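You operate a simulated robot arm through the tools that you are given. There is no shell and no other tool. Be economical: measure what you need, move in short steps, check, and stop when the job is done.

You are at the controls of a simulated two-armed robot. One attempt, no reset.

JOB
Uncap the green bottle and stand it on the high shelf to air.
Fine: cap into the pattern drawer, drawer shut. Set down upright: what you pick out. Where these are worked on the way, their far stop is far enough and under half their travel is too little: pattern drawer.

The check looks at the end state, three seconds after you hand in, the way a careful person would. Anything else that was tipped, shoved, dropped, spilled or broken makes it a failure. A push-on lid holds only when it is set on centred and level and pressed home; a screw cap is set on level and turned clockwise until tight.

ROBOT AND FRAMES
Two 7-joint arms with two-finger parallel grippers on one trunk, on a base that drives. Base frame: it is fixed to the floor where the robot stands at the start and does not move with it; the origin is under the middle of the robot, x ahead of it, y to its left, z up. Lengths are in m, angles in degrees, forces in N, time in s.
The left shoulder is at the start at [0.07, 0.163, 1.32], the right one opposite. With the tool pointing down near the work surface each hand reaches from about 0.32 to 0.86 m from the robot's upright axis, wherever it stands, measured 20 degrees to its own side. Places, roughly: blue jug [1.25, 0, 1.25]; clear jar [1.25, 0, 1.25]; high shelf of the pattern table [1.3, 0, 1.2]; inside of the pattern drawer [0.9, 0.1, 0.7]; orange slider [1.4, -0.3, 1.3]; outflow valve [1, -0.5, 0.9]; pattern drawer [0.9, 0.1, 0.7]; top of the pattern table [0.9, 0.1, 0.9]. Payload 3.43 kg a hand.
Tool frame (each hand has its own): the origin (TCP) lies between the finger pads and is the grasp point; the fingertips stand 0.034 m ahead of it; z points along the fingers, y is the line along which they close. The gripper opens to 0.128 m. The fingers are 0.024 m wide and 0.012 m thick; the gripper's body (0.048 by 0.13 m) begins 0.096 m behind the TCP.
Orientation is that of the tool frame in the base frame, as a unit quaternion [w, x, y, z]. With the fingers straight down and closing along the base's y, the tool's x points along the base's -x, its y along +y and its z along -z.

CONTROLS
- The arms move only by the tool jog_arm. It takes "left_steps", "right_steps" or both (then of equal length, played together; a hand with none holds still); each is a list of rows, each a list of 6 numbers: the shift along the tool's x, y, z in m, then the turn, a rotation vector about the tool's x, y, z in degrees. In form: [[tx, ty, tz, wx, wy, wz], ...]. A call has 1 to 20 rows; each row shifts and turns the commanded pose from where the row before left it, along the tool's axes as they then stand. "left_gripper" and "right_gripper" are, for a hand that has rows, the gripper command, from -1 (fully open) to 1 (shut), values between in proportion, set as the call begins (left out, the last holds). Rows are played at 5 a second. More than 0.05 m and 8.6 degrees between two rows, or a gripper value outside its range, and nothing of the call is played. Where a pose cannot be reached the arm comes as near as it can. A force on the tool above 40 N (or 10 N above the force at the start of the call, whichever is more), or a blocked arm, ends the call early, and 0.2 s more pass. The fingers move at their own pace (about 0.153 m/s each) and stop on an object; they squeeze with about 25 N. The grip force told is the motor's: it shows also when the fingers shut on nothing. Time passes only in rows, and 0.2 s behind the last, so rows that do not move let the fingers close. It gives the time, the measured TCP pose, the force on the tool (base axes), the opening and the grip force at its end, in the units of the frame above (readings bear some noise), with the torque about the TCP (base axes, N m) and any sound that the robot's microphone picked up.
- Cameras (640 x 400 px; columns grow to the right, rows downward): "scene" is now at [0.1261, -0.0114, 1.5259]; the picture's right is [-0.14, -0.99, 0.00], its down [-0.74, 0.10, -0.66] and it looks along [0.66, -0.09, -0.75] (base axes); focal length 254 px, centre (320, 200). "left" rides on the left gripper at [0.076, 0.011, -0.16] in its tool frame; the picture's right is [-0.15, 0.99, 0.00], its down [-0.88, -0.13, -0.46] and it looks along [-0.45, -0.07, 0.89] (tool axes); focal length 234 px, centre (320, 200). "right" rides on the right gripper at [0.076, -0.011, -0.16] in its tool frame; the picture's right is [0.15, 0.99, 0.00], its down [-0.88, 0.13, -0.46] and it looks along [-0.45, 0.07, 0.89] (tool axes); focal length 234 px, centre (320, 200).
- capture(camera): a new picture of that camera. No time passes.
- raise_lower(by): slides the trunk up (or, below 0, down) by that many m; the arms and the scene camera ride with it, the base frame stays. It gives what a move gives, with no picture.
- roll_base(legs): drives the robot by 1 to 6 legs, each [ahead, left, turn to the left] in m, m and degrees, along the robot's own axes; the way and the turn of a leg run together, so that a leg with both is an arc; at most 1.5 m and 180 degrees a leg. The arms and the cameras ride along, it lands a little off, and it stops where it bumps. It gives what a move gives.
- head_to(pan, tilt): turns the head with the scene camera to pan (to the left, within 86 degrees either way) and tilt (down, from -29 to 69), counted from straight ahead of the robot. It gives what a move gives.
- pixel_to_xyz(camera, pixels): for up to 12 pixels [column, row] of the newest picture of that camera ("zoom" is the newest enlarged one), the place [x, y, z] in the base frame of the surface seen there, good to about 0.002 m. No time passes.
- close_up(camera, box): a new picture of the part [left, top, right, bottom] of that camera's present view, enlarged. No time passes.
- finish_job(): hands the job in; it is judged then, once.

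Work in short steps. Measure before you move; look again where a grasp or a placing could have gone wrong, and mend it. You have 80 turns and 62 pictures in all, those below and enlarged ones among them. Open the grippers and draw the arms clear of the work before you hand the job in, unless the task says otherwise; then end with one line.

The tools are called after ">>>" as name(argument=value, ...) on one line, values as JSON. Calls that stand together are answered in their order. jog_arm: Moves the arms, as the interface text tells. Its arguments: {"type":"object","properties":{"left_steps":{"type":"array"},"left_gripper":{"type":"number"},"right_steps":{"type":"array"},"right_gripper":{"type":"number"}},"required":[]} The other tools are called the same way: raise_lower (by) slides the trunk up or down; roll_base (legs) drives the base; head_to (pan, tilt) turns the head that bears the scene camera; capture (camera) takes a picture; pixel_to_xyz (camera, pixels) gives the place of the surface under pixels of a picture; close_up (camera, box) takes an enlarged picture of a part of a camera's view; finish_job () hands the job in.

At the start:

```text
clock: 0.0
left_tool_pos: [0.5363, 0.2191, 1.2287]
left_ee_rot: [0.0, -0.001, 1.0, 0.0]
left_ft_force: [0.4, -0.1, -0.3]
left_wrist_torque: [0.0, -0.02, 0.02]
left_opening: 0.1279
left_grasp_force: 0.1
right_tool_pos: [0.4088, -0.1658, 1.2918]
right_ee_rot: [-0.001, 0.0, 1.0, 0.0]
right_ft_force: [1.4, -1.1, -0.3]
right_wrist_torque: [0.01, 0.01, -0.02]
right_opening: 0.1281
right_grasp_force: 0.0
trunk travel left (down, up): [-0.8, 0.14]
robot x, y, heading: [-0.0032, -0.0005, 0.0]
head pan, tilt: [-8.1, 48.5]
```

scene: 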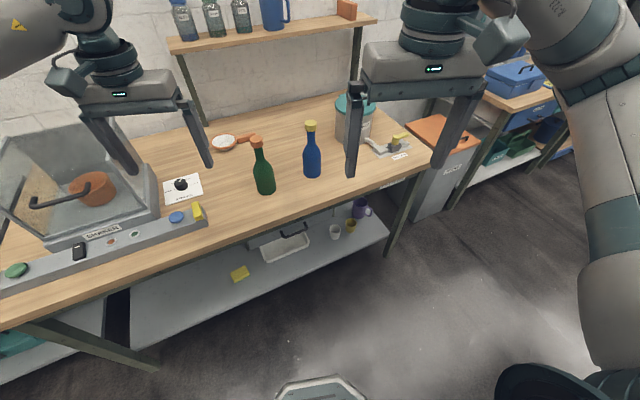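
right: 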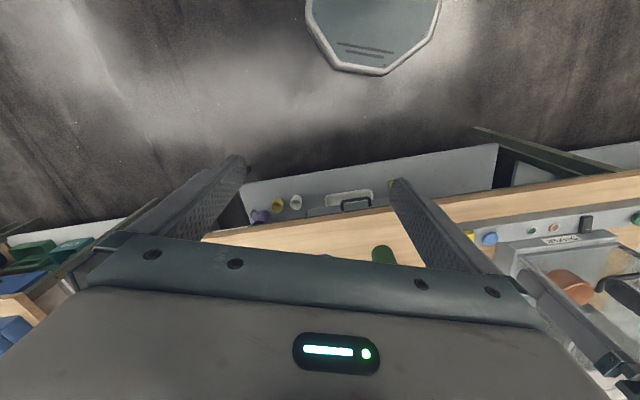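
left: 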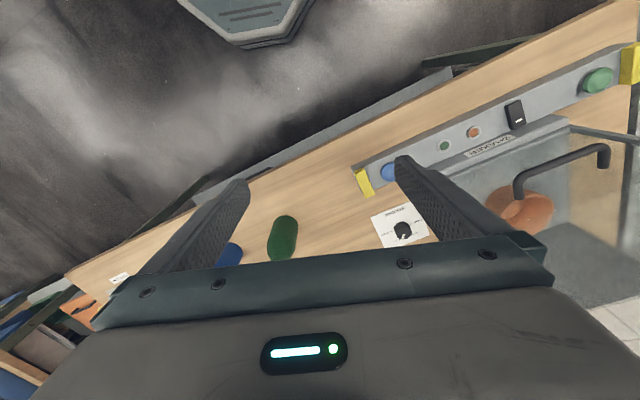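

The scene picture shows the green bottle near (263,165) with an orange cap at (256,142). A drawer may hang under the table top near (290,235). I'll enlarge both areas and measure them.

>>> close_up(camera="scene", box=[200, 100, 360, 200])

>>> pixel_to_xyz(camera="scene", pixels=[[256, 140], [256, 146], [264, 180], [311, 125], [312, 165], [290, 190], [270, 35], [200, 45], [330, 25], [290, 230], [265, 192], [240, 28]])

>>> close_up(camera="scene", box=[200, 180, 400, 305])

```text
4.00 times, centred on (280, 150) of scene
```

zoom: 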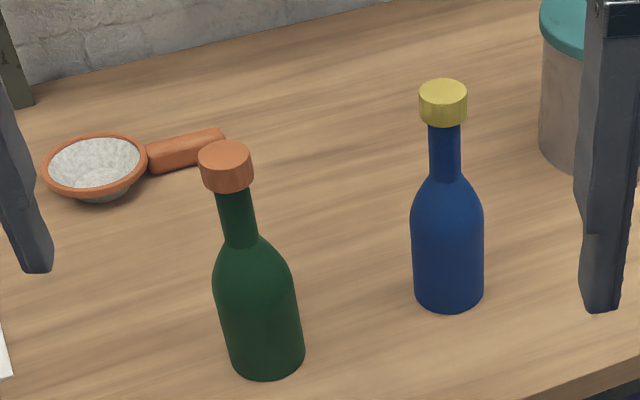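

```text
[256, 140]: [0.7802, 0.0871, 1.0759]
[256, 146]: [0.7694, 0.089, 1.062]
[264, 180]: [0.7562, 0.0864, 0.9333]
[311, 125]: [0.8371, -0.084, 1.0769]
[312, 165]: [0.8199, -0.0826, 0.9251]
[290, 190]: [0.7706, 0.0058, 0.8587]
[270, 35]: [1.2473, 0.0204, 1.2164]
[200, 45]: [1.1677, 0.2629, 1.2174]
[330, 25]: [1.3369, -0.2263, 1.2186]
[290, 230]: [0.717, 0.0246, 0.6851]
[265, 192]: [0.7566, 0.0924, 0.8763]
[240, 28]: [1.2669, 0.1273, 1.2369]
```

```text
3.20 times, centred on (300, 242) of scene
```

zoom: 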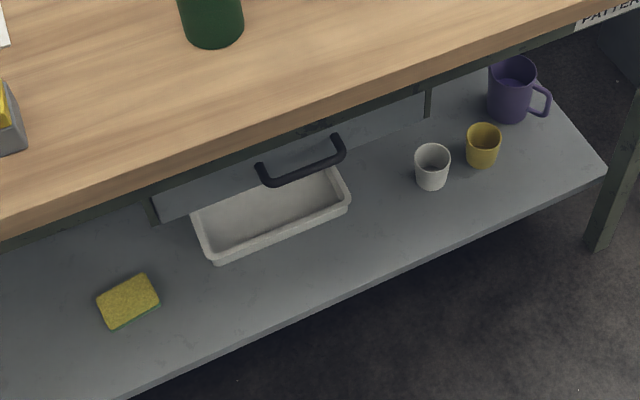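

The drawer face and black handle are below the table edge. I'll measure the handle, drawer face, table edge and lower shelf in this enlargement.

>>> pixel_to_xyz(camera="zoom", pixels=[[268, 182], [302, 171], [340, 148], [164, 205], [424, 110], [230, 180], [100, 216], [500, 45], [300, 265], [500, 190], [230, 220], [420, 80]])

>>> head_to(pan=0, tilt=25)

>>> capture(camera="scene")

```text
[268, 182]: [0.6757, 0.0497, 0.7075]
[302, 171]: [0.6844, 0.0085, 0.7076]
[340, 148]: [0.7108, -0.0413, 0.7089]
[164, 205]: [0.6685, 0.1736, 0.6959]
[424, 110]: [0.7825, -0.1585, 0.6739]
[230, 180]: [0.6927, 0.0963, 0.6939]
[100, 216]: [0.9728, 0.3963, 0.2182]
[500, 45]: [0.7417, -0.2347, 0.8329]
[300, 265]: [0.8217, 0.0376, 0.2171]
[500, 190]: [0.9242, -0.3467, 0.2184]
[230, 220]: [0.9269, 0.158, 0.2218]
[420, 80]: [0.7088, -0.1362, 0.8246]
```

```text
clock: 0.9
left_tool_pos: [0.5365, 0.2195, 1.2295]
left_ee_rot: [0.0, -0.001, 1.0, 0.0]
left_ft_force: [0.0, -0.4, -0.5]
left_wrist_torque: [-0.01, 0.0, 0.03]
left_opening: 0.1281
left_grasp_force: 0.0
right_tool_pos: [0.4089, -0.1651, 1.2905]
right_ee_rot: [0.0, 0.0, 1.0, -0.001]
right_ft_force: [0.3, -0.8, -0.9]
right_wrist_torque: [0.0, -0.02, 0.02]
right_opening: 0.128
right_grasp_force: 0.0
trunk travel left (down, up): [-0.8, 0.14]
robot x, y, heading: [-0.001, -0.0025, 0.1]
head pan, tilt: [0.0, 25.0]
```

```text
56 pictures are left
```

scene: 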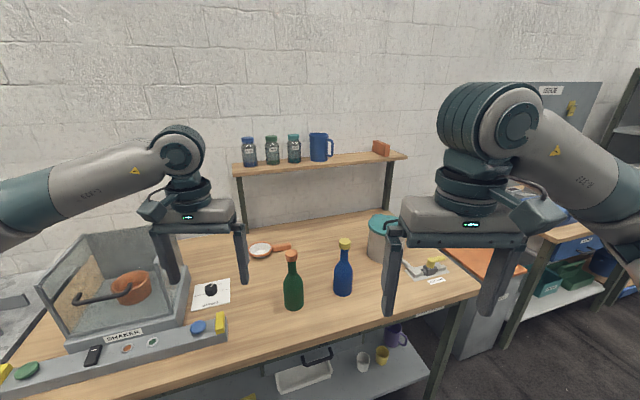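

The high shelf has free room between the blue jug (320,147) and the orange slider (381,148). I'll measure the shelf, the jug, the slider and the table edge to get the table's yaw.

>>> pixel_to_xyz(camera="scene", pixels=[[240, 369], [470, 293], [240, 175], [405, 158], [355, 159], [345, 156], [319, 158], [332, 150], [381, 152], [374, 150], [350, 162], [320, 152]])

>>> close_up(camera="scene", box=[230, 110, 420, 229])

```text
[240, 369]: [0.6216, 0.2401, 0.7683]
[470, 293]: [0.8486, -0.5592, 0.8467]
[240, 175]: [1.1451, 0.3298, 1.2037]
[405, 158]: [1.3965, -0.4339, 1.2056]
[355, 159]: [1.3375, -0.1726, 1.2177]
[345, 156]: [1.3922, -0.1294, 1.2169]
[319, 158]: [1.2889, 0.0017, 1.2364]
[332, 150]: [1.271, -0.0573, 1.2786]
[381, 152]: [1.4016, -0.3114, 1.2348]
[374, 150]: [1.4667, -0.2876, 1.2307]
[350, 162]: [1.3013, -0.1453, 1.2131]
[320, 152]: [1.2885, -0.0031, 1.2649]
```

```text
3.36 times, centred on (325, 170) of scene
```

zoom: 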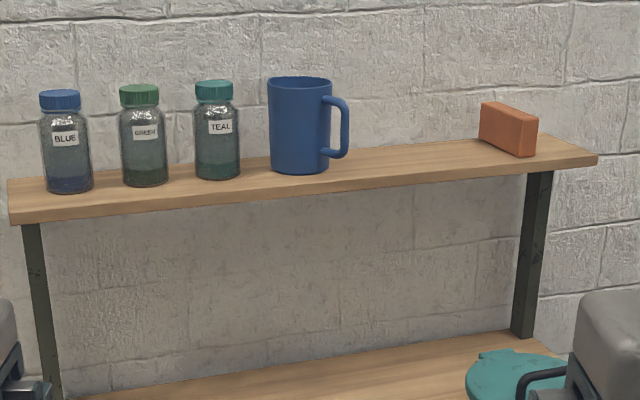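

The table is turned about 18.2° and the shelf gap is clear (spot about [1.37,-0.17]). I'll turn the robot square to the table and shift right so the drawer and bottle are in front.

>>> roll_base(legs=[[0, 0, 18.2], [-0.12, -0.2, 0]])

>>> raise_lower(by=-0.35)

>>> head_to(pan=0, tilt=35)

>>> capture(camera="scene")

```text
clock: 3.6
left_tool_pos: [0.3874, 0.1501, 1.2285]
left_ee_rot: [-0.002, -0.159, 0.987, 0.0]
left_ft_force: [0.3, -0.4, 0.1]
left_wrist_torque: [0.0, -0.03, -0.02]
left_opening: 0.1281
left_grasp_force: 0.0
right_tool_pos: [0.3871, -0.258, 1.2916]
right_ee_rot: [-0.001, -0.157, 0.988, -0.002]
right_ft_force: [0.0, 1.0, -0.7]
right_wrist_torque: [-0.01, 0.0, 0.04]
right_opening: 0.1282
right_grasp_force: 0.0
trunk travel left (down, up): [-0.8, 0.14]
robot x, y, heading: [-0.0549, -0.2299, 18.0]
head pan, tilt: [0.0, 25.0]
```

```text
clock: 7.0
left_tool_pos: [0.3874, 0.1472, 0.8793]
left_ee_rot: [0.0, -0.159, 0.987, 0.0]
left_ft_force: [0.4, -0.8, -0.4]
left_wrist_torque: [0.0, 0.0, -0.01]
left_opening: 0.1279
left_grasp_force: 0.0
right_tool_pos: [0.3853, -0.258, 0.9419]
right_ee_rot: [0.0, -0.158, 0.987, 0.0]
right_ft_force: [0.2, 0.5, 0.1]
right_wrist_torque: [-0.01, -0.01, 0.0]
right_opening: 0.1279
right_grasp_force: 0.0
trunk travel left (down, up): [-0.45, 0.49]
robot x, y, heading: [-0.0553, -0.23, 18.2]
head pan, tilt: [0.0, 25.0]
```

```text
clock: 7.8
left_tool_pos: [0.3873, 0.1486, 0.8795]
left_ee_rot: [0.0, -0.158, 0.987, 0.0]
left_ft_force: [-0.3, 0.3, -0.1]
left_wrist_torque: [0.0, -0.01, -0.02]
left_opening: 0.1283
left_grasp_force: 0.0
right_tool_pos: [0.3874, -0.2586, 0.942]
right_ee_rot: [0.0, -0.159, 0.987, 0.001]
right_ft_force: [0.7, -0.4, 0.4]
right_wrist_torque: [0.0, 0.0, 0.0]
right_opening: 0.1278
right_grasp_force: 0.0
trunk travel left (down, up): [-0.45, 0.49]
robot x, y, heading: [-0.0525, -0.2245, 18.3]
head pan, tilt: [0.0, 35.0]
```

```text
54 pictures are left
```

scene: 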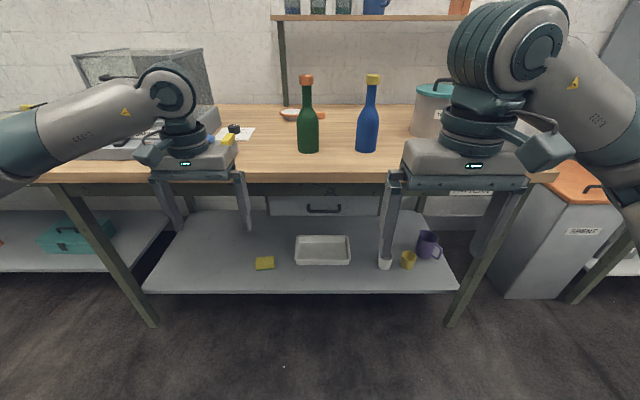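

The robot is now square to the table, with the drawer at (324,205). I'll take an enlargement and measure the handle and the bottle.

>>> close_up(camera="scene", box=[250, 60, 410, 230])

>>> pixel_to_xyz(camera="scene", pixels=[[309, 208], [324, 209], [339, 208], [325, 199], [325, 213], [272, 200], [377, 208], [306, 80], [308, 140], [307, 152], [324, 177], [272, 214]])

```text
2.35 times, centred on (330, 145) of scene
```

zoom: 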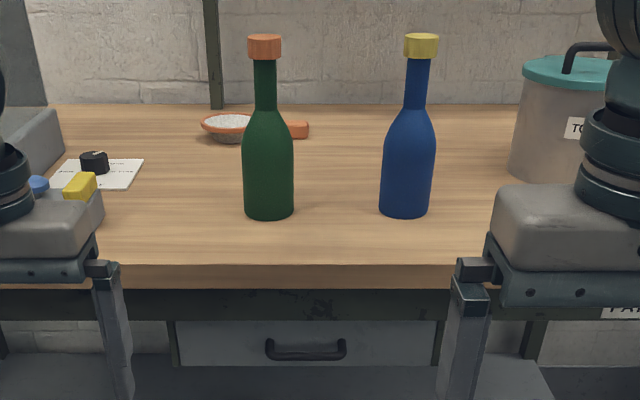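

```text
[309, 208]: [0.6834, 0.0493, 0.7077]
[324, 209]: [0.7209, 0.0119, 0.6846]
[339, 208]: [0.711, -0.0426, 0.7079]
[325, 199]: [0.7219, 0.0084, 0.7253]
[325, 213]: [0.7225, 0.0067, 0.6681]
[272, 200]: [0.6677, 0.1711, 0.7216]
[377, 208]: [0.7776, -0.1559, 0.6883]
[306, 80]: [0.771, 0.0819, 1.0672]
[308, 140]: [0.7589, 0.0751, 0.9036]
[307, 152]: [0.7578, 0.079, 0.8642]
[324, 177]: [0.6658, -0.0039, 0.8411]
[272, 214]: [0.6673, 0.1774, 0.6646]
```

The handle bar is thin; I'll query it on the enlargement, around (305,355).

>>> pixel_to_xyz(camera="zoom", pixels=[[305, 354], [305, 356], [290, 356], [320, 356], [305, 359], [268, 350], [344, 350], [305, 342], [200, 325], [200, 363], [264, 45], [268, 212]])

```text
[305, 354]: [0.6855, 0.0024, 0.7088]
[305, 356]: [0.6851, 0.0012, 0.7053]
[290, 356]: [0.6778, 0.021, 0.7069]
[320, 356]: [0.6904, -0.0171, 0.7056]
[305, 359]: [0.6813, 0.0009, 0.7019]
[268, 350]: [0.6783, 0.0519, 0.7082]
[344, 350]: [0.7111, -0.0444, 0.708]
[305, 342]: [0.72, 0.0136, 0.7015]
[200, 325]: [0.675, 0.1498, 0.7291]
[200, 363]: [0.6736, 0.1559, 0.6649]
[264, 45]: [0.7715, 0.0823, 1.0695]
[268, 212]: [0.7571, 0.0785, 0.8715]
```

The bar centre is about [0.69,0.002,0.704] and the drawer face is 0.03 m behind it. I'll move the right hand ahead and left, then swing it to point at the table.

>>> jog_arm(right_steps=[[-0.042, 0.03, 0, 0, 0, 0], [-0.042, 0.03, 0, 0, 0, 0], [-0.042, 0.03, 0, 0, 0, 0], [-0.042, 0.03, 0, 0, 0, 0], [-0.042, 0.03, 0, 0, 0, 0], [0, 0, 0, 0, -8.18, 0], [0, 0, 0, 0, -8.18, 0], [0, 0, 0, 0, -8.18, 0], [0, 0, 0, 0, -8.18, 0], [0, 0, 0, 0, -8.18, 0], [0, 0, 0, 0, -8.18, 0], [0, 0, 0, 0, -8.18, 0], [0, 0, 0, 0, -8.18, 0], [0, 0, 0, 0, -8.18, 0], [0, 0, 0, 0, -8.18, 0], [0, 0, 0, 0, -8.18, 0], [0, 0, 0, 0, 0, 0]])

```text
refused: row 1 steps farther than a row can; nothing moved
```

The first row was slightly over the step limit, so I'll use smaller steps.

>>> jog_arm(right_steps=[[-0.035, 0.025, 0, 0, 0, 0], [-0.035, 0.025, 0, 0, 0, 0], [-0.035, 0.025, 0, 0, 0, 0], [-0.035, 0.025, 0, 0, 0, 0], [-0.035, 0.025, 0, 0, 0, 0], [-0.035, 0.025, 0, 0, 0, 0], [0, 0, 0, 0, -8.18, 0], [0, 0, 0, 0, -8.18, 0], [0, 0, 0, 0, -8.18, 0], [0, 0, 0, 0, -8.18, 0], [0, 0, 0, 0, -8.18, 0], [0, 0, 0, 0, -8.18, 0], [0, 0, 0, 0, -8.18, 0], [0, 0, 0, 0, -8.18, 0], [0, 0, 0, 0, -8.18, 0], [0, 0, 0, 0, -8.18, 0], [0, 0, 0, 0, -8.18, 0], [0, 0, 0, 0, 0, 0]])

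```text
clock: 11.6
left_tool_pos: [0.3881, 0.1482, 0.8781]
left_ee_rot: [-0.001, -0.16, 0.987, 0.0]
left_ft_force: [0.0, 0.4, 0.2]
left_wrist_torque: [0.02, 0.05, 0.01]
left_opening: 0.1282
left_grasp_force: 0.0
right_tool_pos: [0.5398, -0.0508, 0.941]
right_ee_rot: [0.698, -0.111, 0.698, 0.112]
right_ft_force: [0.8, 0.5, -0.2]
right_wrist_torque: [0.01, -0.02, 0.08]
right_opening: 0.1276
right_grasp_force: 0.1
trunk travel left (down, up): [-0.45, 0.49]
robot x, y, heading: [-0.0527, -0.2297, 18.1]
head pan, tilt: [0.0, 35.0]
```

The right hand now points at the table as commanded. Next I'll roll it 90° so the fingers close vertically.

>>> jog_arm(right_steps=[[0, 0, 0, 0, 0, -8.18], [0, 0, 0, 0, 0, -8.18], [0, 0, 0, 0, 0, -8.18], [0, 0, 0, 0, 0, -8.18], [0, 0, 0, 0, 0, -8.18], [0, 0, 0, 0, 0, -8.18], [0, 0, 0, 0, 0, -8.18], [0, 0, 0, 0, 0, -8.18], [0, 0, 0, 0, 0, -8.18], [0, 0, 0, 0, 0, -8.18], [0, 0, 0, 0, 0, -8.18], [0, 0, 0, 0, 0, 0]])

>>> capture(camera="scene")

```text
clock: 14.2
left_tool_pos: [0.3874, 0.1479, 0.8787]
left_ee_rot: [0.0, -0.159, 0.987, 0.0]
left_ft_force: [0.0, 0.7, 0.2]
left_wrist_torque: [0.02, 0.02, 0.06]
left_opening: 0.1279
left_grasp_force: 0.0
right_tool_pos: [0.539, -0.0503, 0.94]
right_ee_rot: [-0.572, 0.574, -0.414, 0.416]
right_ft_force: [0.0, -0.1, 0.1]
right_wrist_torque: [0.0, -0.01, -0.02]
right_opening: 0.1278
right_grasp_force: 0.0
trunk travel left (down, up): [-0.45, 0.49]
robot x, y, heading: [-0.053, -0.2275, 18.3]
head pan, tilt: [0.0, 35.0]
```

```text
52 pictures are left
```

scene: 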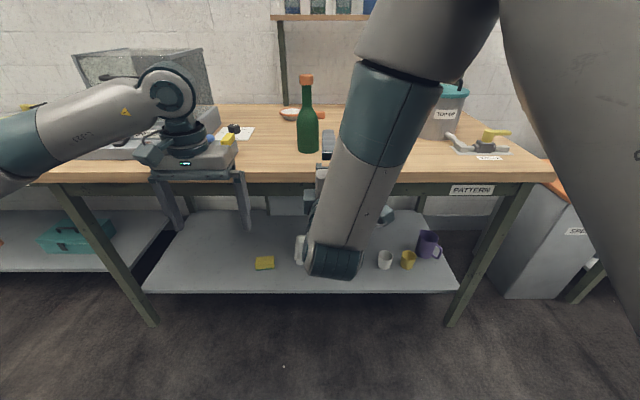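

The roll worked, and the tool's +y now points down. I'll lower the hand 0.236 m to handle height in front of the table edge and check with the wrist camera.

>>> jog_arm(right_steps=[[0, 0.0472, 0, 0, 0, 0], [0, 0.0472, 0, 0, 0, 0], [0, 0.0472, 0, 0, 0, 0], [0, 0.0472, 0, 0, 0, 0], [0, 0.0472, 0, 0, 0, 0], [0, 0, 0, 0, 0, 0]], right_gripper=-0.3)

>>> capture(camera="right")

```text
clock: 15.6
left_tool_pos: [0.3867, 0.1484, 0.8791]
left_ee_rot: [0.0, -0.159, 0.987, 0.0]
left_ft_force: [-0.6, 0.0, 0.6]
left_wrist_torque: [0.01, 0.01, -0.04]
left_opening: 0.1282
left_grasp_force: 0.0
right_tool_pos: [0.5291, -0.0348, 0.722]
right_ee_rot: [-0.568, 0.572, -0.42, 0.417]
right_ft_force: [-0.7, -1.0, -0.4]
right_wrist_torque: [-0.02, 0.0, -0.02]
right_opening: 0.0832
right_grasp_force: 0.1
right hand out of reach, approached as far as the arm can: row 5
trunk travel left (down, up): [-0.45, 0.49]
robot x, y, heading: [-0.05, -0.2254, 17.9]
head pan, tilt: [0.0, 35.0]
```

```text
51 pictures are left
```

right: 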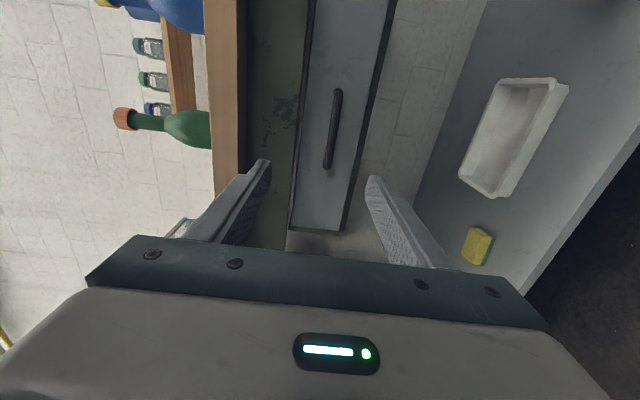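

The arm hit a reach limit at z=0.722. I'll lower the trunk 0.12 m and bring the hand back up to the handle line.

>>> raise_lower(by=-0.12)

>>> jog_arm(right_steps=[[0, -0.03, 0, 0, 0, 0], [0, -0.03, 0, 0, 0, 0], [0, -0.04, 0, 0, 0, 0], [0, 0, 0, 0, 0, 0]])

```text
clock: 17.1
left_tool_pos: [0.3865, 0.1475, 0.7586]
left_ee_rot: [0.0, -0.158, 0.987, -0.001]
left_ft_force: [-0.4, -0.8, 0.4]
left_wrist_torque: [-0.02, 0.03, -0.04]
left_opening: 0.1278
left_grasp_force: 0.0
right_tool_pos: [0.5267, -0.0339, 0.6033]
right_ee_rot: [-0.568, 0.573, -0.419, 0.416]
right_ft_force: [-0.1, 0.7, 0.1]
right_wrist_torque: [-0.02, 0.02, -0.01]
right_opening: 0.0831
right_grasp_force: 0.1
trunk travel left (down, up): [-0.33, 0.61]
robot x, y, heading: [-0.0559, -0.2274, 18.1]
head pan, tilt: [0.0, 35.0]
```

```text
clock: 18.1
left_tool_pos: [0.3883, 0.1488, 0.7591]
left_ee_rot: [0.0, -0.159, 0.987, 0.0]
left_ft_force: [0.4, 0.6, 0.3]
left_wrist_torque: [0.01, 0.01, -0.03]
left_opening: 0.1281
left_grasp_force: 0.1
right_tool_pos: [0.5305, -0.0357, 0.7006]
right_ee_rot: [-0.569, 0.573, -0.42, 0.415]
right_ft_force: [-0.8, 0.0, 0.1]
right_wrist_torque: [0.03, 0.03, 0.0]
right_opening: 0.0831
right_grasp_force: 0.1
trunk travel left (down, up): [-0.33, 0.61]
robot x, y, heading: [-0.0528, -0.2336, 17.9]
head pan, tilt: [0.0, 35.0]
```

The hand is at z=0.70, n=0.493, and the bar is at n=0.656. I'll advance 0.15 m with the fingers straddling the bar, then look before closing.

>>> jog_arm(right_steps=[[0.0035, -0.0008, 0.038, 0, 0, 0], [0.0035, -0.0008, 0.038, 0, 0, 0], [0.0035, -0.0008, 0.038, 0, 0, 0], [0.0035, -0.0008, 0.037, 0, 0, 0], [0, 0, 0, 0, 0, 0]])

>>> capture(camera="right")

```text
clock: 19.3
left_tool_pos: [0.3876, 0.1485, 0.7594]
left_ee_rot: [0.0, -0.159, 0.987, 0.0]
left_ft_force: [-0.5, 0.3, 0.3]
left_wrist_torque: [0.01, 0.0, -0.01]
left_opening: 0.1279
left_grasp_force: 0.0
right_tool_pos: [0.6759, -0.0016, 0.7033]
right_ee_rot: [-0.568, 0.573, -0.42, 0.416]
right_ft_force: [-0.5, 0.5, -2.6]
right_wrist_torque: [-0.02, 0.08, 0.02]
right_opening: 0.0815
right_grasp_force: 0.1
trunk travel left (down, up): [-0.33, 0.61]
robot x, y, heading: [-0.0522, -0.2302, 18.1]
head pan, tilt: [0.0, 35.0]
```

```text
50 pictures are left
```

right: 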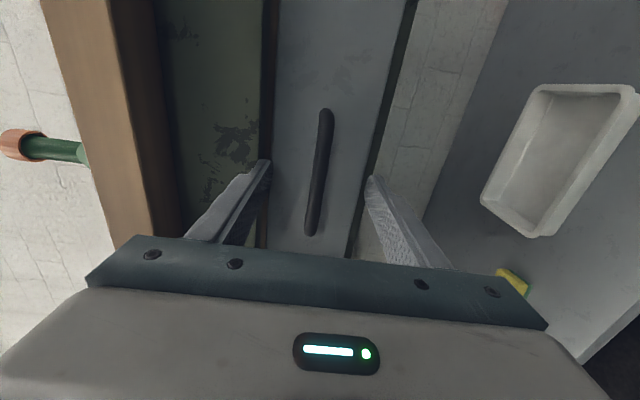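

The bar lies between the fingers, at about (318,170) in the wrist view. I'll close on it.

>>> jog_arm(right_steps=[[0, 0, 0, 0, 0, 0], [0, 0, 0, 0, 0, 0], [0, 0, 0, 0, 0, 0], [0, 0, 0, 0, 0, 0]], right_gripper=1)

```text
clock: 20.3
left_tool_pos: [0.3884, 0.1477, 0.7589]
left_ee_rot: [-0.001, -0.159, 0.987, 0.0]
left_ft_force: [1.0, -0.4, 0.4]
left_wrist_torque: [-0.02, -0.02, -0.03]
left_opening: 0.1278
left_grasp_force: 0.0
right_tool_pos: [0.6744, -0.0014, 0.7042]
right_ee_rot: [-0.569, 0.572, -0.419, 0.416]
right_ft_force: [0.7, -0.8, 7.4]
right_wrist_torque: [-0.01, -0.13, 0.0]
right_opening: 0.0117
right_grasp_force: 45.0
trunk travel left (down, up): [-0.33, 0.61]
robot x, y, heading: [-0.0526, -0.2284, 18.1]
head pan, tilt: [0.0, 35.0]
```

The bar is gripped at 11.7 mm opening. I'll pull straight back in small steps.

>>> jog_arm(right_steps=[[0, 0, -0.02, 0, 0, 0], [0, 0, -0.025, 0, 0, 0], [0, 0, -0.025, 0, 0, 0], [0, 0, -0.025, 0, 0, 0], [0, 0, -0.025, 0, 0, 0], [0, 0, -0.025, 0, 0, 0], [0, 0, 0, 0, 0, 0]])

>>> capture(camera="scene")

```text
clock: 21.9
left_tool_pos: [0.3877, 0.1486, 0.7589]
left_ee_rot: [0.0, -0.159, 0.987, -0.001]
left_ft_force: [0.4, -0.2, -1.0]
left_wrist_torque: [-0.01, -0.03, -0.01]
left_opening: 0.1279
left_grasp_force: 0.0
right_tool_pos: [0.5386, -0.0468, 0.7041]
right_ee_rot: [-0.568, 0.574, -0.42, 0.415]
right_ft_force: [-2.1, 7.2, 3.8]
right_wrist_torque: [0.06, -0.05, -0.32]
right_opening: 0.0118
right_grasp_force: 45.1
trunk travel left (down, up): [-0.33, 0.61]
robot x, y, heading: [-0.0545, -0.2286, 18.2]
head pan, tilt: [0.0, 35.0]
```

```text
49 pictures are left
```

scene: 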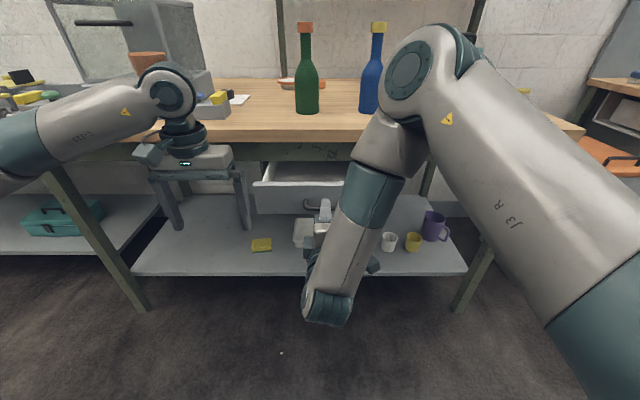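

The drawer moves freely and is about 0.145 m out. I'll keep pulling until it stops.

>>> jog_arm(right_steps=[[0, 0, -0.02, 0, 0, 0], [0, 0, -0.02, 0, 0, 0], [0, 0, -0.02, 0, 0, 0], [0, 0, -0.02, 0, 0, 0], [0, 0, -0.02, 0, 0, 0], [0, 0, 0, 0, 0, 0]])

```text
clock: 23.3
left_tool_pos: [0.3891, 0.1478, 0.7572]
left_ee_rot: [-0.001, -0.159, 0.987, 0.001]
left_ft_force: [0.7, -0.3, -0.2]
left_wrist_torque: [-0.03, -0.02, 0.02]
left_opening: 0.1282
left_grasp_force: 0.0
right_tool_pos: [0.4524, -0.0763, 0.705]
right_ee_rot: [-0.564, 0.576, -0.422, 0.414]
right_ft_force: [5.7, -19.9, -29.3]
right_wrist_torque: [-0.2, 0.41, -1.5]
right_opening: 0.0119
right_grasp_force: 45.0
right hand out of reach, approached as far as the arm can: row 5
trunk travel left (down, up): [-0.33, 0.61]
robot x, y, heading: [-0.054, -0.2269, 18.0]
head pan, tilt: [0.0, 35.0]
```

The arm reached its limit with the drawer about 0.236 m out. I'll ease the strain and use the base to draw it a little further, toward its stop.

>>> jog_arm(right_steps=[[0, 0, 0.01, 0, 0, 0], [0, 0, 0, 0, 0, 0]])

>>> roll_base(legs=[[-0.05, 0, 0]])

>>> capture(camera="scene")

```text
clock: 23.9
left_tool_pos: [0.3892, 0.1479, 0.7583]
left_ee_rot: [-0.002, -0.158, 0.987, 0.0]
left_ft_force: [-0.6, 0.1, 0.4]
left_wrist_torque: [0.01, 0.01, 0.0]
left_opening: 0.1282
left_grasp_force: 0.1
right_tool_pos: [0.4637, -0.0723, 0.7055]
right_ee_rot: [-0.564, 0.576, -0.422, 0.414]
right_ft_force: [7.0, -21.7, -38.0]
right_wrist_torque: [-0.3, 0.47, -0.6]
right_opening: 0.0116
right_grasp_force: 44.9
trunk travel left (down, up): [-0.33, 0.61]
robot x, y, heading: [-0.0537, -0.2287, 17.9]
head pan, tilt: [0.0, 35.0]
```

```text
clock: 24.8
left_tool_pos: [0.3734, 0.1413, 0.7582]
left_ee_rot: [0.0, -0.157, 0.988, 0.0]
left_ft_force: [-0.4, 0.0, -0.1]
left_wrist_torque: [0.02, 0.02, 0.02]
left_opening: 0.1279
left_grasp_force: 0.0
right_tool_pos: [0.4443, -0.077, 0.7046]
right_ee_rot: [-0.561, 0.576, -0.425, 0.415]
right_ft_force: [1.5, -0.9, 9.7]
right_wrist_torque: [0.13, -0.29, 0.61]
right_opening: 0.0116
right_grasp_force: 45.1
trunk travel left (down, up): [-0.33, 0.61]
robot x, y, heading: [-0.0718, -0.2307, 17.7]
head pan, tilt: [0.0, 35.0]
stopped in leg 1: the force on the tool passed its limit at 81 N (the readings are from after the stop); the commanded pose is now the measured one
```

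```text
48 pictures are left
```

scene: 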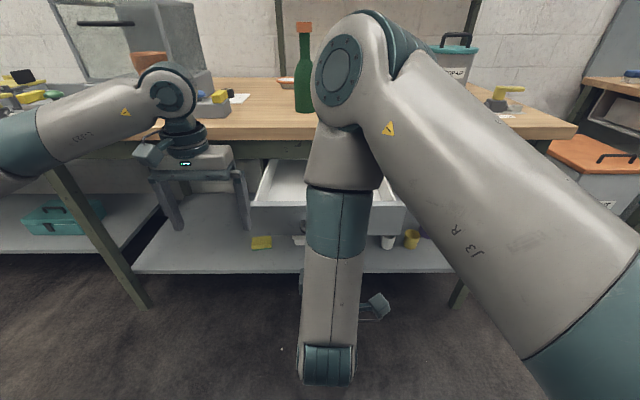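

The force limit tripped at the drawer's stop, about 0.24 m out, so it is open. I'll release the bar and drive back to clear the handle.

>>> jog_arm(right_steps=[[0, 0, 0, 0, 0, 0], [0, 0, 0, 0, 0, 0], [0, 0, 0, 0, 0, 0]], right_gripper=-0.3)

>>> roll_base(legs=[[-0.15, 0, 0]])

>>> raise_lower(by=0.35)

>>> head_to(pan=0, tilt=45)

>>> capture(camera="scene")

```text
clock: 25.6
left_tool_pos: [0.3727, 0.1417, 0.7585]
left_ee_rot: [0.0, -0.156, 0.988, 0.0]
left_ft_force: [-0.4, 0.3, 0.8]
left_wrist_torque: [-0.01, -0.04, -0.01]
left_opening: 0.1281
left_grasp_force: 0.1
right_tool_pos: [0.4437, -0.0767, 0.7051]
right_ee_rot: [-0.56, 0.579, -0.425, 0.413]
right_ft_force: [-0.9, 0.2, -0.4]
right_wrist_torque: [0.02, -0.02, -0.01]
right_opening: 0.0834
right_grasp_force: 0.0
trunk travel left (down, up): [-0.33, 0.61]
robot x, y, heading: [-0.0715, -0.2351, 17.6]
head pan, tilt: [0.0, 35.0]
```

```text
clock: 26.3
left_tool_pos: [0.3721, 0.1427, 0.7591]
left_ee_rot: [-0.001, -0.157, 0.988, -0.001]
left_ft_force: [0.2, -0.2, 0.8]
left_wrist_torque: [-0.01, 0.02, 0.01]
left_opening: 0.1279
left_grasp_force: 0.1
right_tool_pos: [0.4423, -0.0772, 0.7038]
right_ee_rot: [-0.56, 0.578, -0.425, 0.414]
right_ft_force: [0.1, -0.4, 0.5]
right_wrist_torque: [0.02, 0.01, -0.02]
right_opening: 0.0831
right_grasp_force: 0.0
trunk travel left (down, up): [-0.33, 0.61]
robot x, y, heading: [-0.0698, -0.2336, 17.9]
head pan, tilt: [0.0, 35.0]
stopped in leg 1: the robot was blocked; the commanded pose is now the measured one
```

```text
clock: 27.3
left_tool_pos: [0.3745, 0.1431, 0.8158]
left_ee_rot: [-0.001, -0.157, 0.988, 0.0]
left_ft_force: [-0.8, 0.3, -0.1]
left_wrist_torque: [-0.01, -0.02, 0.04]
left_opening: 0.1277
left_grasp_force: 0.1
right_tool_pos: [0.4429, -0.0775, 0.7513]
right_ee_rot: [-0.55, 0.589, -0.43, 0.406]
right_ft_force: [-0.1, -2.3, -32.0]
right_wrist_torque: [-0.02, 0.45, 0.48]
right_opening: 0.1015
right_grasp_force: 15.6
trunk travel left (down, up): [-0.388, 0.552]
robot x, y, heading: [-0.0683, -0.2306, 17.8]
head pan, tilt: [0.0, 35.0]
stopped: the force on the tool passed its limit at 48 N (the readings are from after the stop); the commanded pose is now the measured one
```

```text
clock: 28.0
left_tool_pos: [0.3754, 0.1441, 0.8156]
left_ee_rot: [-0.002, -0.156, 0.988, 0.0]
left_ft_force: [0.9, -0.2, 0.2]
left_wrist_torque: [0.0, -0.02, 0.0]
left_opening: 0.1279
left_grasp_force: 0.0
right_tool_pos: [0.4441, -0.0775, 0.7515]
right_ee_rot: [-0.552, 0.587, -0.43, 0.407]
right_ft_force: [-0.4, -1.1, -36.5]
right_wrist_torque: [-0.07, 0.53, 0.39]
right_opening: 0.1042
right_grasp_force: 18.4
trunk travel left (down, up): [-0.388, 0.552]
robot x, y, heading: [-0.0709, -0.2308, 18.3]
head pan, tilt: [0.0, 45.0]
```

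```text
47 pictures are left
```

scene: 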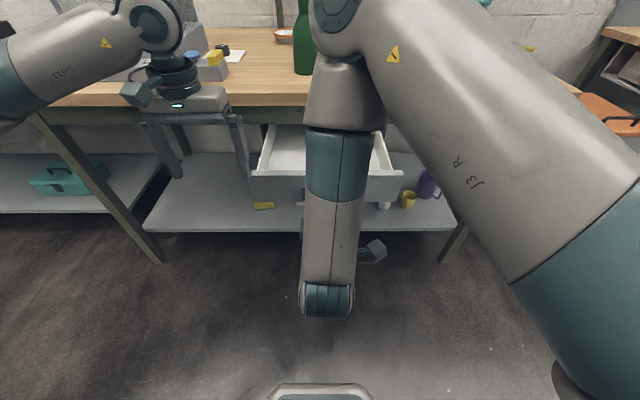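

The base was blocked from going back, so raising the trunk pressed a finger up against the handle. I'll lower the trunk the same amount to free it.

>>> raise_lower(by=-0.05)

```text
clock: 29.0
left_tool_pos: [0.3728, 0.1423, 0.7675]
left_ee_rot: [0.001, -0.157, 0.988, 0.0]
left_ft_force: [-0.9, 0.1, -0.2]
left_wrist_torque: [0.01, -0.02, -0.01]
left_opening: 0.1279
left_grasp_force: 0.2
right_tool_pos: [0.4418, -0.0764, 0.706]
right_ee_rot: [-0.555, 0.584, -0.428, 0.409]
right_ft_force: [1.0, 0.0, 0.2]
right_wrist_torque: [0.01, -0.03, 0.02]
right_opening: 0.083
right_grasp_force: 0.1
trunk travel left (down, up): [-0.338, 0.602]
robot x, y, heading: [-0.0713, -0.2291, 17.8]
head pan, tilt: [0.0, 45.0]
```

The finger is free again. The fingers straddle the bar above and below, so I'll slide right past the handle and then try to back off.

>>> jog_arm(right_steps=[[0.02, 0, -0.003, 0, 0, 0], [0.025, 0, -0.003, 0, 0, 0], [0.025, 0, -0.003, 0, 0, 0], [0.025, 0, -0.003, 0, 0, 0], [0.025, 0, -0.003, 0, 0, 0], [0, 0, -0.02, 0, 0, 0], [0, 0, -0.02, 0, 0, 0], [0, 0, -0.02, 0, 0, 0], [0, 0, 0, 0, 0, 0]])

>>> capture(camera="right")

```text
clock: 31.0
left_tool_pos: [0.3719, 0.1429, 0.7665]
left_ee_rot: [0.0, -0.155, 0.988, 0.0]
left_ft_force: [0.0, -0.8, 0.9]
left_wrist_torque: [0.0, 0.0, 0.01]
left_opening: 0.128
left_grasp_force: 0.0
right_tool_pos: [0.4452, -0.1193, 0.7313]
right_ee_rot: [-0.554, 0.584, -0.429, 0.41]
right_ft_force: [1.7, 0.2, -0.6]
right_wrist_torque: [-0.02, -0.01, 0.01]
right_opening: 0.0833
right_grasp_force: 0.1
right hand out of reach, approached as far as the arm can: row 2, 3, 4, 5, 6, 7, 8
trunk travel left (down, up): [-0.338, 0.602]
robot x, y, heading: [-0.0662, -0.2329, 18.0]
head pan, tilt: [0.0, 45.0]
```

```text
46 pictures are left
```

right: 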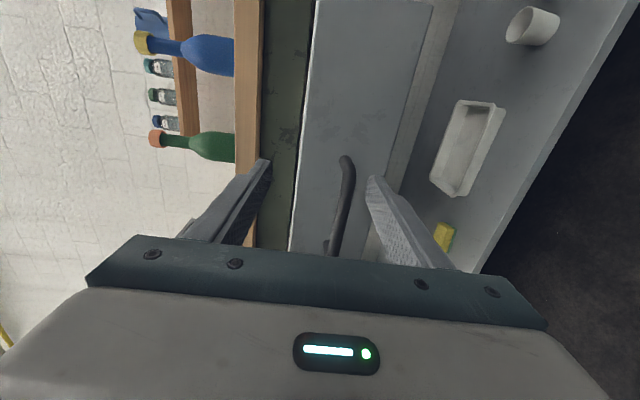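

The arm is at its limit here, and the handle end is at (347,160) in the wrist view. I'll lower the trunk slightly to centre the gap and shift the base right to clear the handle.

>>> raise_lower(by=-0.022)

>>> roll_base(legs=[[0, -0.1, 0]])

```text
clock: 31.6
left_tool_pos: [0.3731, 0.1406, 0.7458]
left_ee_rot: [-0.001, -0.157, 0.988, 0.0]
left_ft_force: [0.4, -0.4, -0.3]
left_wrist_torque: [0.01, 0.0, 0.0]
left_opening: 0.1278
left_grasp_force: 0.0
right_tool_pos: [0.445, -0.1195, 0.7101]
right_ee_rot: [-0.555, 0.584, -0.428, 0.41]
right_ft_force: [-0.4, 0.0, 0.7]
right_wrist_torque: [0.01, 0.02, -0.04]
right_opening: 0.0831
right_grasp_force: 0.0
trunk travel left (down, up): [-0.316, 0.624]
robot x, y, heading: [-0.0711, -0.2313, 18.2]
head pan, tilt: [0.0, 45.0]
```

```text
clock: 32.8
left_tool_pos: [0.4041, 0.0477, 0.7452]
left_ee_rot: [0.0, -0.158, 0.987, 0.0]
left_ft_force: [-0.6, -1.1, -1.4]
left_wrist_torque: [0.02, 0.05, -0.02]
left_opening: 0.1278
left_grasp_force: 0.1
right_tool_pos: [0.4764, -0.2143, 0.7091]
right_ee_rot: [-0.555, 0.584, -0.428, 0.409]
right_ft_force: [-0.1, 0.2, -0.9]
right_wrist_torque: [0.02, 0.01, 0.07]
right_opening: 0.0832
right_grasp_force: 0.1
trunk travel left (down, up): [-0.316, 0.624]
robot x, y, heading: [-0.0384, -0.3285, 17.7]
head pan, tilt: [0.0, 45.0]
```

Both hands are clear of the handle, so I'll raise the trunk.

>>> raise_lower(by=0.35)

>>> capture(camera="scene")

```text
clock: 36.2
left_tool_pos: [0.4038, 0.0481, 1.0946]
left_ee_rot: [-0.001, -0.158, 0.987, -0.002]
left_ft_force: [-0.5, 0.1, -0.8]
left_wrist_torque: [0.0, 0.0, 0.0]
left_opening: 0.128
left_grasp_force: 0.0
right_tool_pos: [0.4772, -0.2144, 1.0582]
right_ee_rot: [-0.555, 0.584, -0.428, 0.409]
right_ft_force: [-0.2, -0.3, 0.7]
right_wrist_torque: [-0.03, -0.03, 0.03]
right_opening: 0.0834
right_grasp_force: 0.0
trunk travel left (down, up): [-0.666, 0.274]
robot x, y, heading: [-0.0377, -0.3291, 17.7]
head pan, tilt: [0.0, 45.0]
```

```text
45 pictures are left
```

scene: 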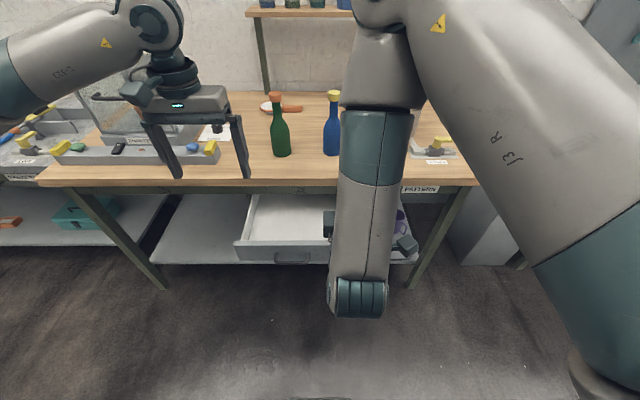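

The drawer is open at (293,220). I'll roll the right hand back to closing horizontally, tilt it 30° nose-down, and back the left hand out by raising it.

>>> jog_arm(right_steps=[[0, 0, 0, 0, 0, 8.18], [0, 0, 0, 0, 0, 8.18], [0, 0, 0, 0, 0, 8.18], [0, 0, 0, 0, 0, 8.18], [0, 0, 0, 0, 0, 8.18], [0, 0, 0, 0, 0, 8.18], [0, 0, 0, 0, 0, 8.18], [0, 0, 0, 0, 0, 8.18], [0, 0, 0, 0, 0, 8.18], [0, 0, 0, 0, 0, 8.18], [0, 0, 0, 0, 0, 8.18], [0, 0, 0, 0, 7.5, 0], [0, 0, 0, 0, 7.5, 0], [0, 0, 0, 0, 7.5, 0], [0, 0, 0, 0, 7.5, 0], [0, 0, 0, 0, 0, 0]], right_gripper=-1)

>>> roll_base(legs=[[0.1, 0.08, 0.3]])

>>> capture(camera="scene")

```text
clock: 39.6
left_tool_pos: [0.4046, 0.0479, 1.0942]
left_ee_rot: [-0.002, -0.158, 0.988, -0.001]
left_ft_force: [-0.1, 1.0, -0.3]
left_wrist_torque: [-0.01, 0.02, 0.03]
left_opening: 0.1282
left_grasp_force: 0.1
right_tool_pos: [0.4815, -0.2065, 1.0561]
right_ee_rot: [0.472, -0.134, 0.868, 0.07]
right_ft_force: [-0.1, -0.8, 0.0]
right_wrist_torque: [0.01, 0.06, 0.01]
right_opening: 0.128
right_grasp_force: 0.1
right hand out of reach, approached as far as the arm can: row 12
trunk travel left (down, up): [-0.666, 0.274]
robot x, y, heading: [-0.0386, -0.3288, 18.1]
head pan, tilt: [0.0, 45.0]
```

```text
clock: 40.9
left_tool_pos: [0.4712, 0.1537, 1.0974]
left_ee_rot: [0.0, -0.159, 0.987, 0.0]
left_ft_force: [0.6, -0.7, 1.2]
left_wrist_torque: [0.01, -0.02, 0.0]
left_opening: 0.1282
left_grasp_force: 0.1
right_tool_pos: [0.5493, -0.1009, 1.0566]
right_ee_rot: [0.474, -0.134, 0.868, 0.071]
right_ft_force: [-0.4, 0.3, -0.3]
right_wrist_torque: [-0.02, -0.04, 0.0]
right_opening: 0.1279
right_grasp_force: 0.2
trunk travel left (down, up): [-0.666, 0.274]
robot x, y, heading: [0.03, -0.2212, 18.4]
head pan, tilt: [0.0, 45.0]
```

```text
44 pictures are left
```

scene: 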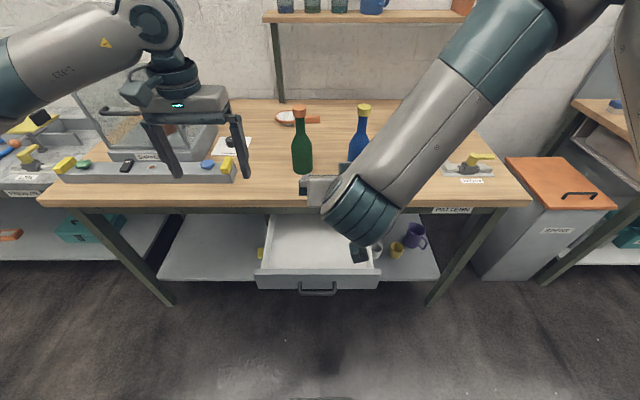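

The right hand is tilted about 33° down. I'll measure the bottle again from here.

>>> pixel_to_xyz(camera="scene", pixels=[[299, 109], [299, 115], [301, 150], [302, 165], [293, 165], [311, 165], [302, 172], [300, 128], [303, 181], [360, 165], [317, 290], [317, 240]])

>>> close_up(camera="scene", box=[260, 95, 380, 195])

```text
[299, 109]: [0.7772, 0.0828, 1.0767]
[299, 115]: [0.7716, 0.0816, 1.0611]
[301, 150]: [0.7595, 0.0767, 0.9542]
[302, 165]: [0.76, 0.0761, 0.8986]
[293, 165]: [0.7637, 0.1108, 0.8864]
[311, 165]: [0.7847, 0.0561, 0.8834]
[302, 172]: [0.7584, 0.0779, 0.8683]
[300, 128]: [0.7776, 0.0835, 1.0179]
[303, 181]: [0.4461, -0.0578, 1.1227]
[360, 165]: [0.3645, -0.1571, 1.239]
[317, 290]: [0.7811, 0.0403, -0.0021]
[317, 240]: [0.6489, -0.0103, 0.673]
```

```text
4.00 times, centred on (320, 145) of scene
```

zoom: 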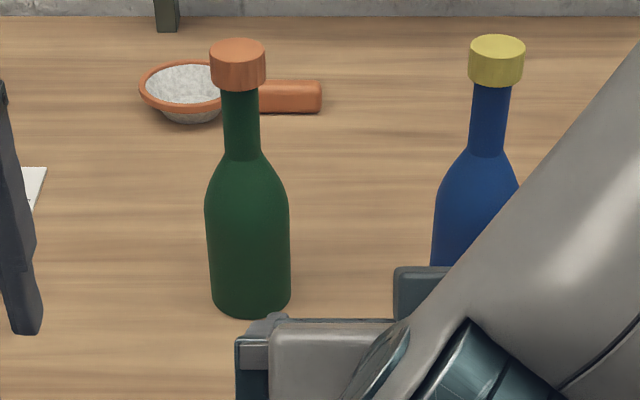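

The bottle axis is about [0.791,0.0875] and the body is about 0.067 wide. I'll align the right hand laterally, lower it to z≈0.915 and advance partway.

>>> jog_arm(right_steps=[[0, 0.036, 0, 0, 0, 0], [0, 0.036, 0, 0, 0, 0], [0, 0.036, 0, 0, 0, 0], [0.0298, 0, 0.0192, 0, 0, 0], [0.0298, 0, 0.0192, 0, 0, 0], [0.0298, 0, 0.0192, 0, 0, 0], [0.0298, 0, 0.0192, 0, 0, 0], [-0.0204, 0, 0.0316, 0, 0, 0], [-0.0204, 0, 0.0316, 0, 0, 0], [-0.0204, 0, 0.0316, 0, 0, 0], [-0.0204, 0, 0.0316, 0, 0, 0], [0, 0, 0, 0, 0, 0]])

>>> capture(camera="right")

>>> capture(camera="scene")

```text
clock: 43.5
left_tool_pos: [0.4706, 0.1534, 1.095]
left_ee_rot: [0.0, -0.159, 0.987, 0.0]
left_ft_force: [-0.4, -1.4, -0.4]
left_wrist_torque: [-0.01, 0.0, 0.0]
left_opening: 0.1279
left_grasp_force: 0.1
right_tool_pos: [0.6595, 0.0463, 0.9134]
right_ee_rot: [0.474, -0.135, 0.867, 0.07]
right_ft_force: [0.1, 0.3, 0.2]
right_wrist_torque: [0.0, -0.04, 0.03]
right_opening: 0.128
right_grasp_force: 0.1
trunk travel left (down, up): [-0.666, 0.274]
robot x, y, heading: [0.0341, -0.2194, 18.4]
head pan, tilt: [0.0, 45.0]
```

```text
42 pictures are left
```

right: 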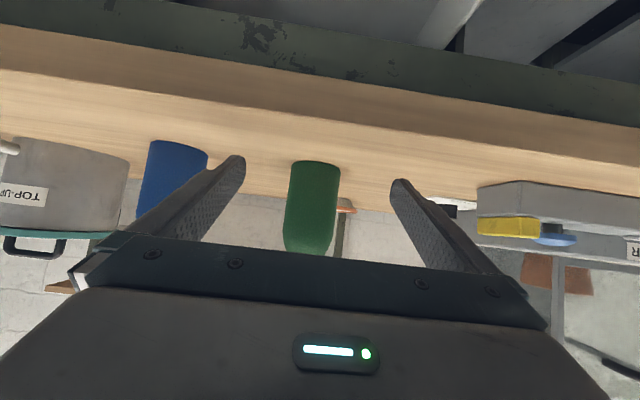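

```text
41 pictures are left
```

scene: 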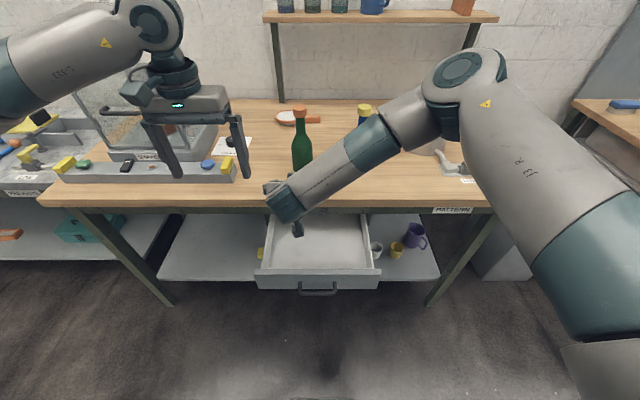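

The bottle sits between the fingers at (313,205). Before advancing I'll check how far the right forearm is from the blue bottle.

>>> pixel_to_xyz(camera="scene", pixels=[[400, 125], [370, 145], [345, 165], [460, 70], [364, 108], [310, 185], [430, 130]])

```text
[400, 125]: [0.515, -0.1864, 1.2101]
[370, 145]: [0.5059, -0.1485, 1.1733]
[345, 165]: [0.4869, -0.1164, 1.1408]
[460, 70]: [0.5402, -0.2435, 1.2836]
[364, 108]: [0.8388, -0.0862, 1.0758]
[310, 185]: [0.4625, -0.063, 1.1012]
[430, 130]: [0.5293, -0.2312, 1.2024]
```

The forearm is well clear (x≈0.5, against 0.84 for the blue bottle). I'll advance the last 0.138 m without closing, then check.

>>> jog_arm(right_steps=[[-0.0187, 0, 0.029, 0, 0, 0], [-0.0187, 0, 0.029, 0, 0, 0], [-0.0187, 0, 0.029, 0, 0, 0], [-0.0187, 0, 0.029, 0, 0, 0], [0, 0, 0, 0, 0, 0]])

>>> capture(camera="right")

>>> close_up(camera="scene", box=[240, 90, 400, 190])

```text
clock: 44.7
left_tool_pos: [0.4713, 0.1538, 1.0945]
left_ee_rot: [0.001, -0.16, 0.987, -0.001]
left_ft_force: [-0.6, 0.3, 0.3]
left_wrist_torque: [-0.04, -0.01, 0.03]
left_opening: 0.128
left_grasp_force: 0.0
right_tool_pos: [0.7899, 0.089, 0.9155]
right_ee_rot: [0.473, -0.135, 0.868, 0.072]
right_ft_force: [-1.0, 0.0, 0.5]
right_wrist_torque: [0.0, 0.02, -0.02]
right_opening: 0.128
right_grasp_force: 0.1
trunk travel left (down, up): [-0.666, 0.274]
robot x, y, heading: [0.0317, -0.2198, 18.4]
head pan, tilt: [0.0, 45.0]
```

```text
40 pictures are left
```

right: 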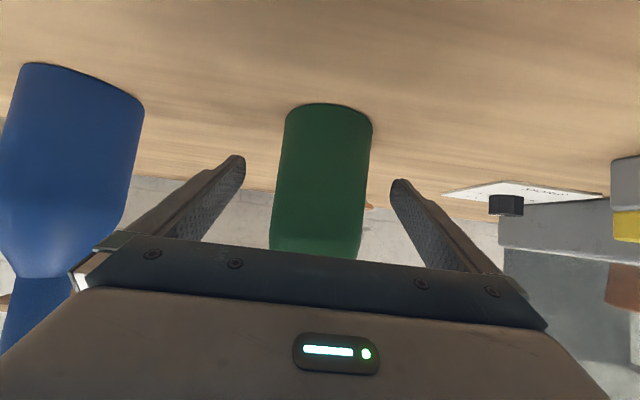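

```text
4.00 times, centred on (320, 140) of scene
```

zoom: 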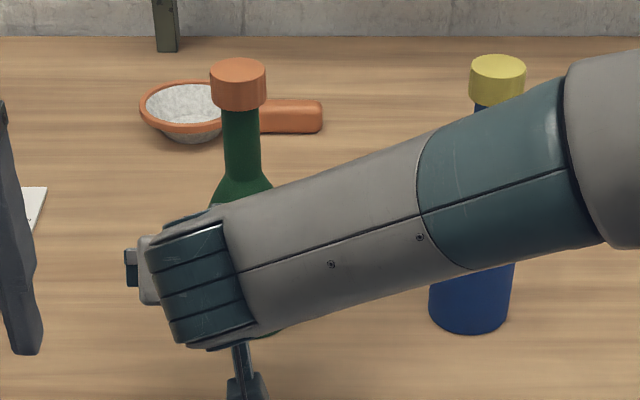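

The fingers straddle the bottle body with it roughly centred. I'll close.

>>> jog_arm(right_steps=[[0, 0, 0, 0, 0, 0], [0, 0, 0, 0, 0, 0], [0, 0, 0, 0, 0, 0], [0, 0, 0, 0, 0, 0]], right_gripper=1)

>>> pixel_to_xyz(camera="scene", pixels=[[299, 109], [299, 115]])

```text
clock: 45.7
left_tool_pos: [0.471, 0.155, 1.0952]
left_ee_rot: [-0.001, -0.159, 0.987, -0.001]
left_ft_force: [-0.3, 0.3, 0.1]
left_wrist_torque: [-0.01, 0.0, 0.02]
left_opening: 0.1281
left_grasp_force: 0.0
right_tool_pos: [0.792, 0.089, 0.9147]
right_ee_rot: [0.472, -0.136, 0.868, 0.071]
right_ft_force: [0.4, 2.2, -0.5]
right_wrist_torque: [0.11, 0.02, -0.02]
right_opening: 0.0673
right_grasp_force: 24.9
trunk travel left (down, up): [-0.666, 0.274]
robot x, y, heading: [0.0285, -0.2221, 18.4]
head pan, tilt: [0.0, 45.0]
```

```text
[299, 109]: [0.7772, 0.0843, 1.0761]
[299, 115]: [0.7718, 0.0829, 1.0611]
```

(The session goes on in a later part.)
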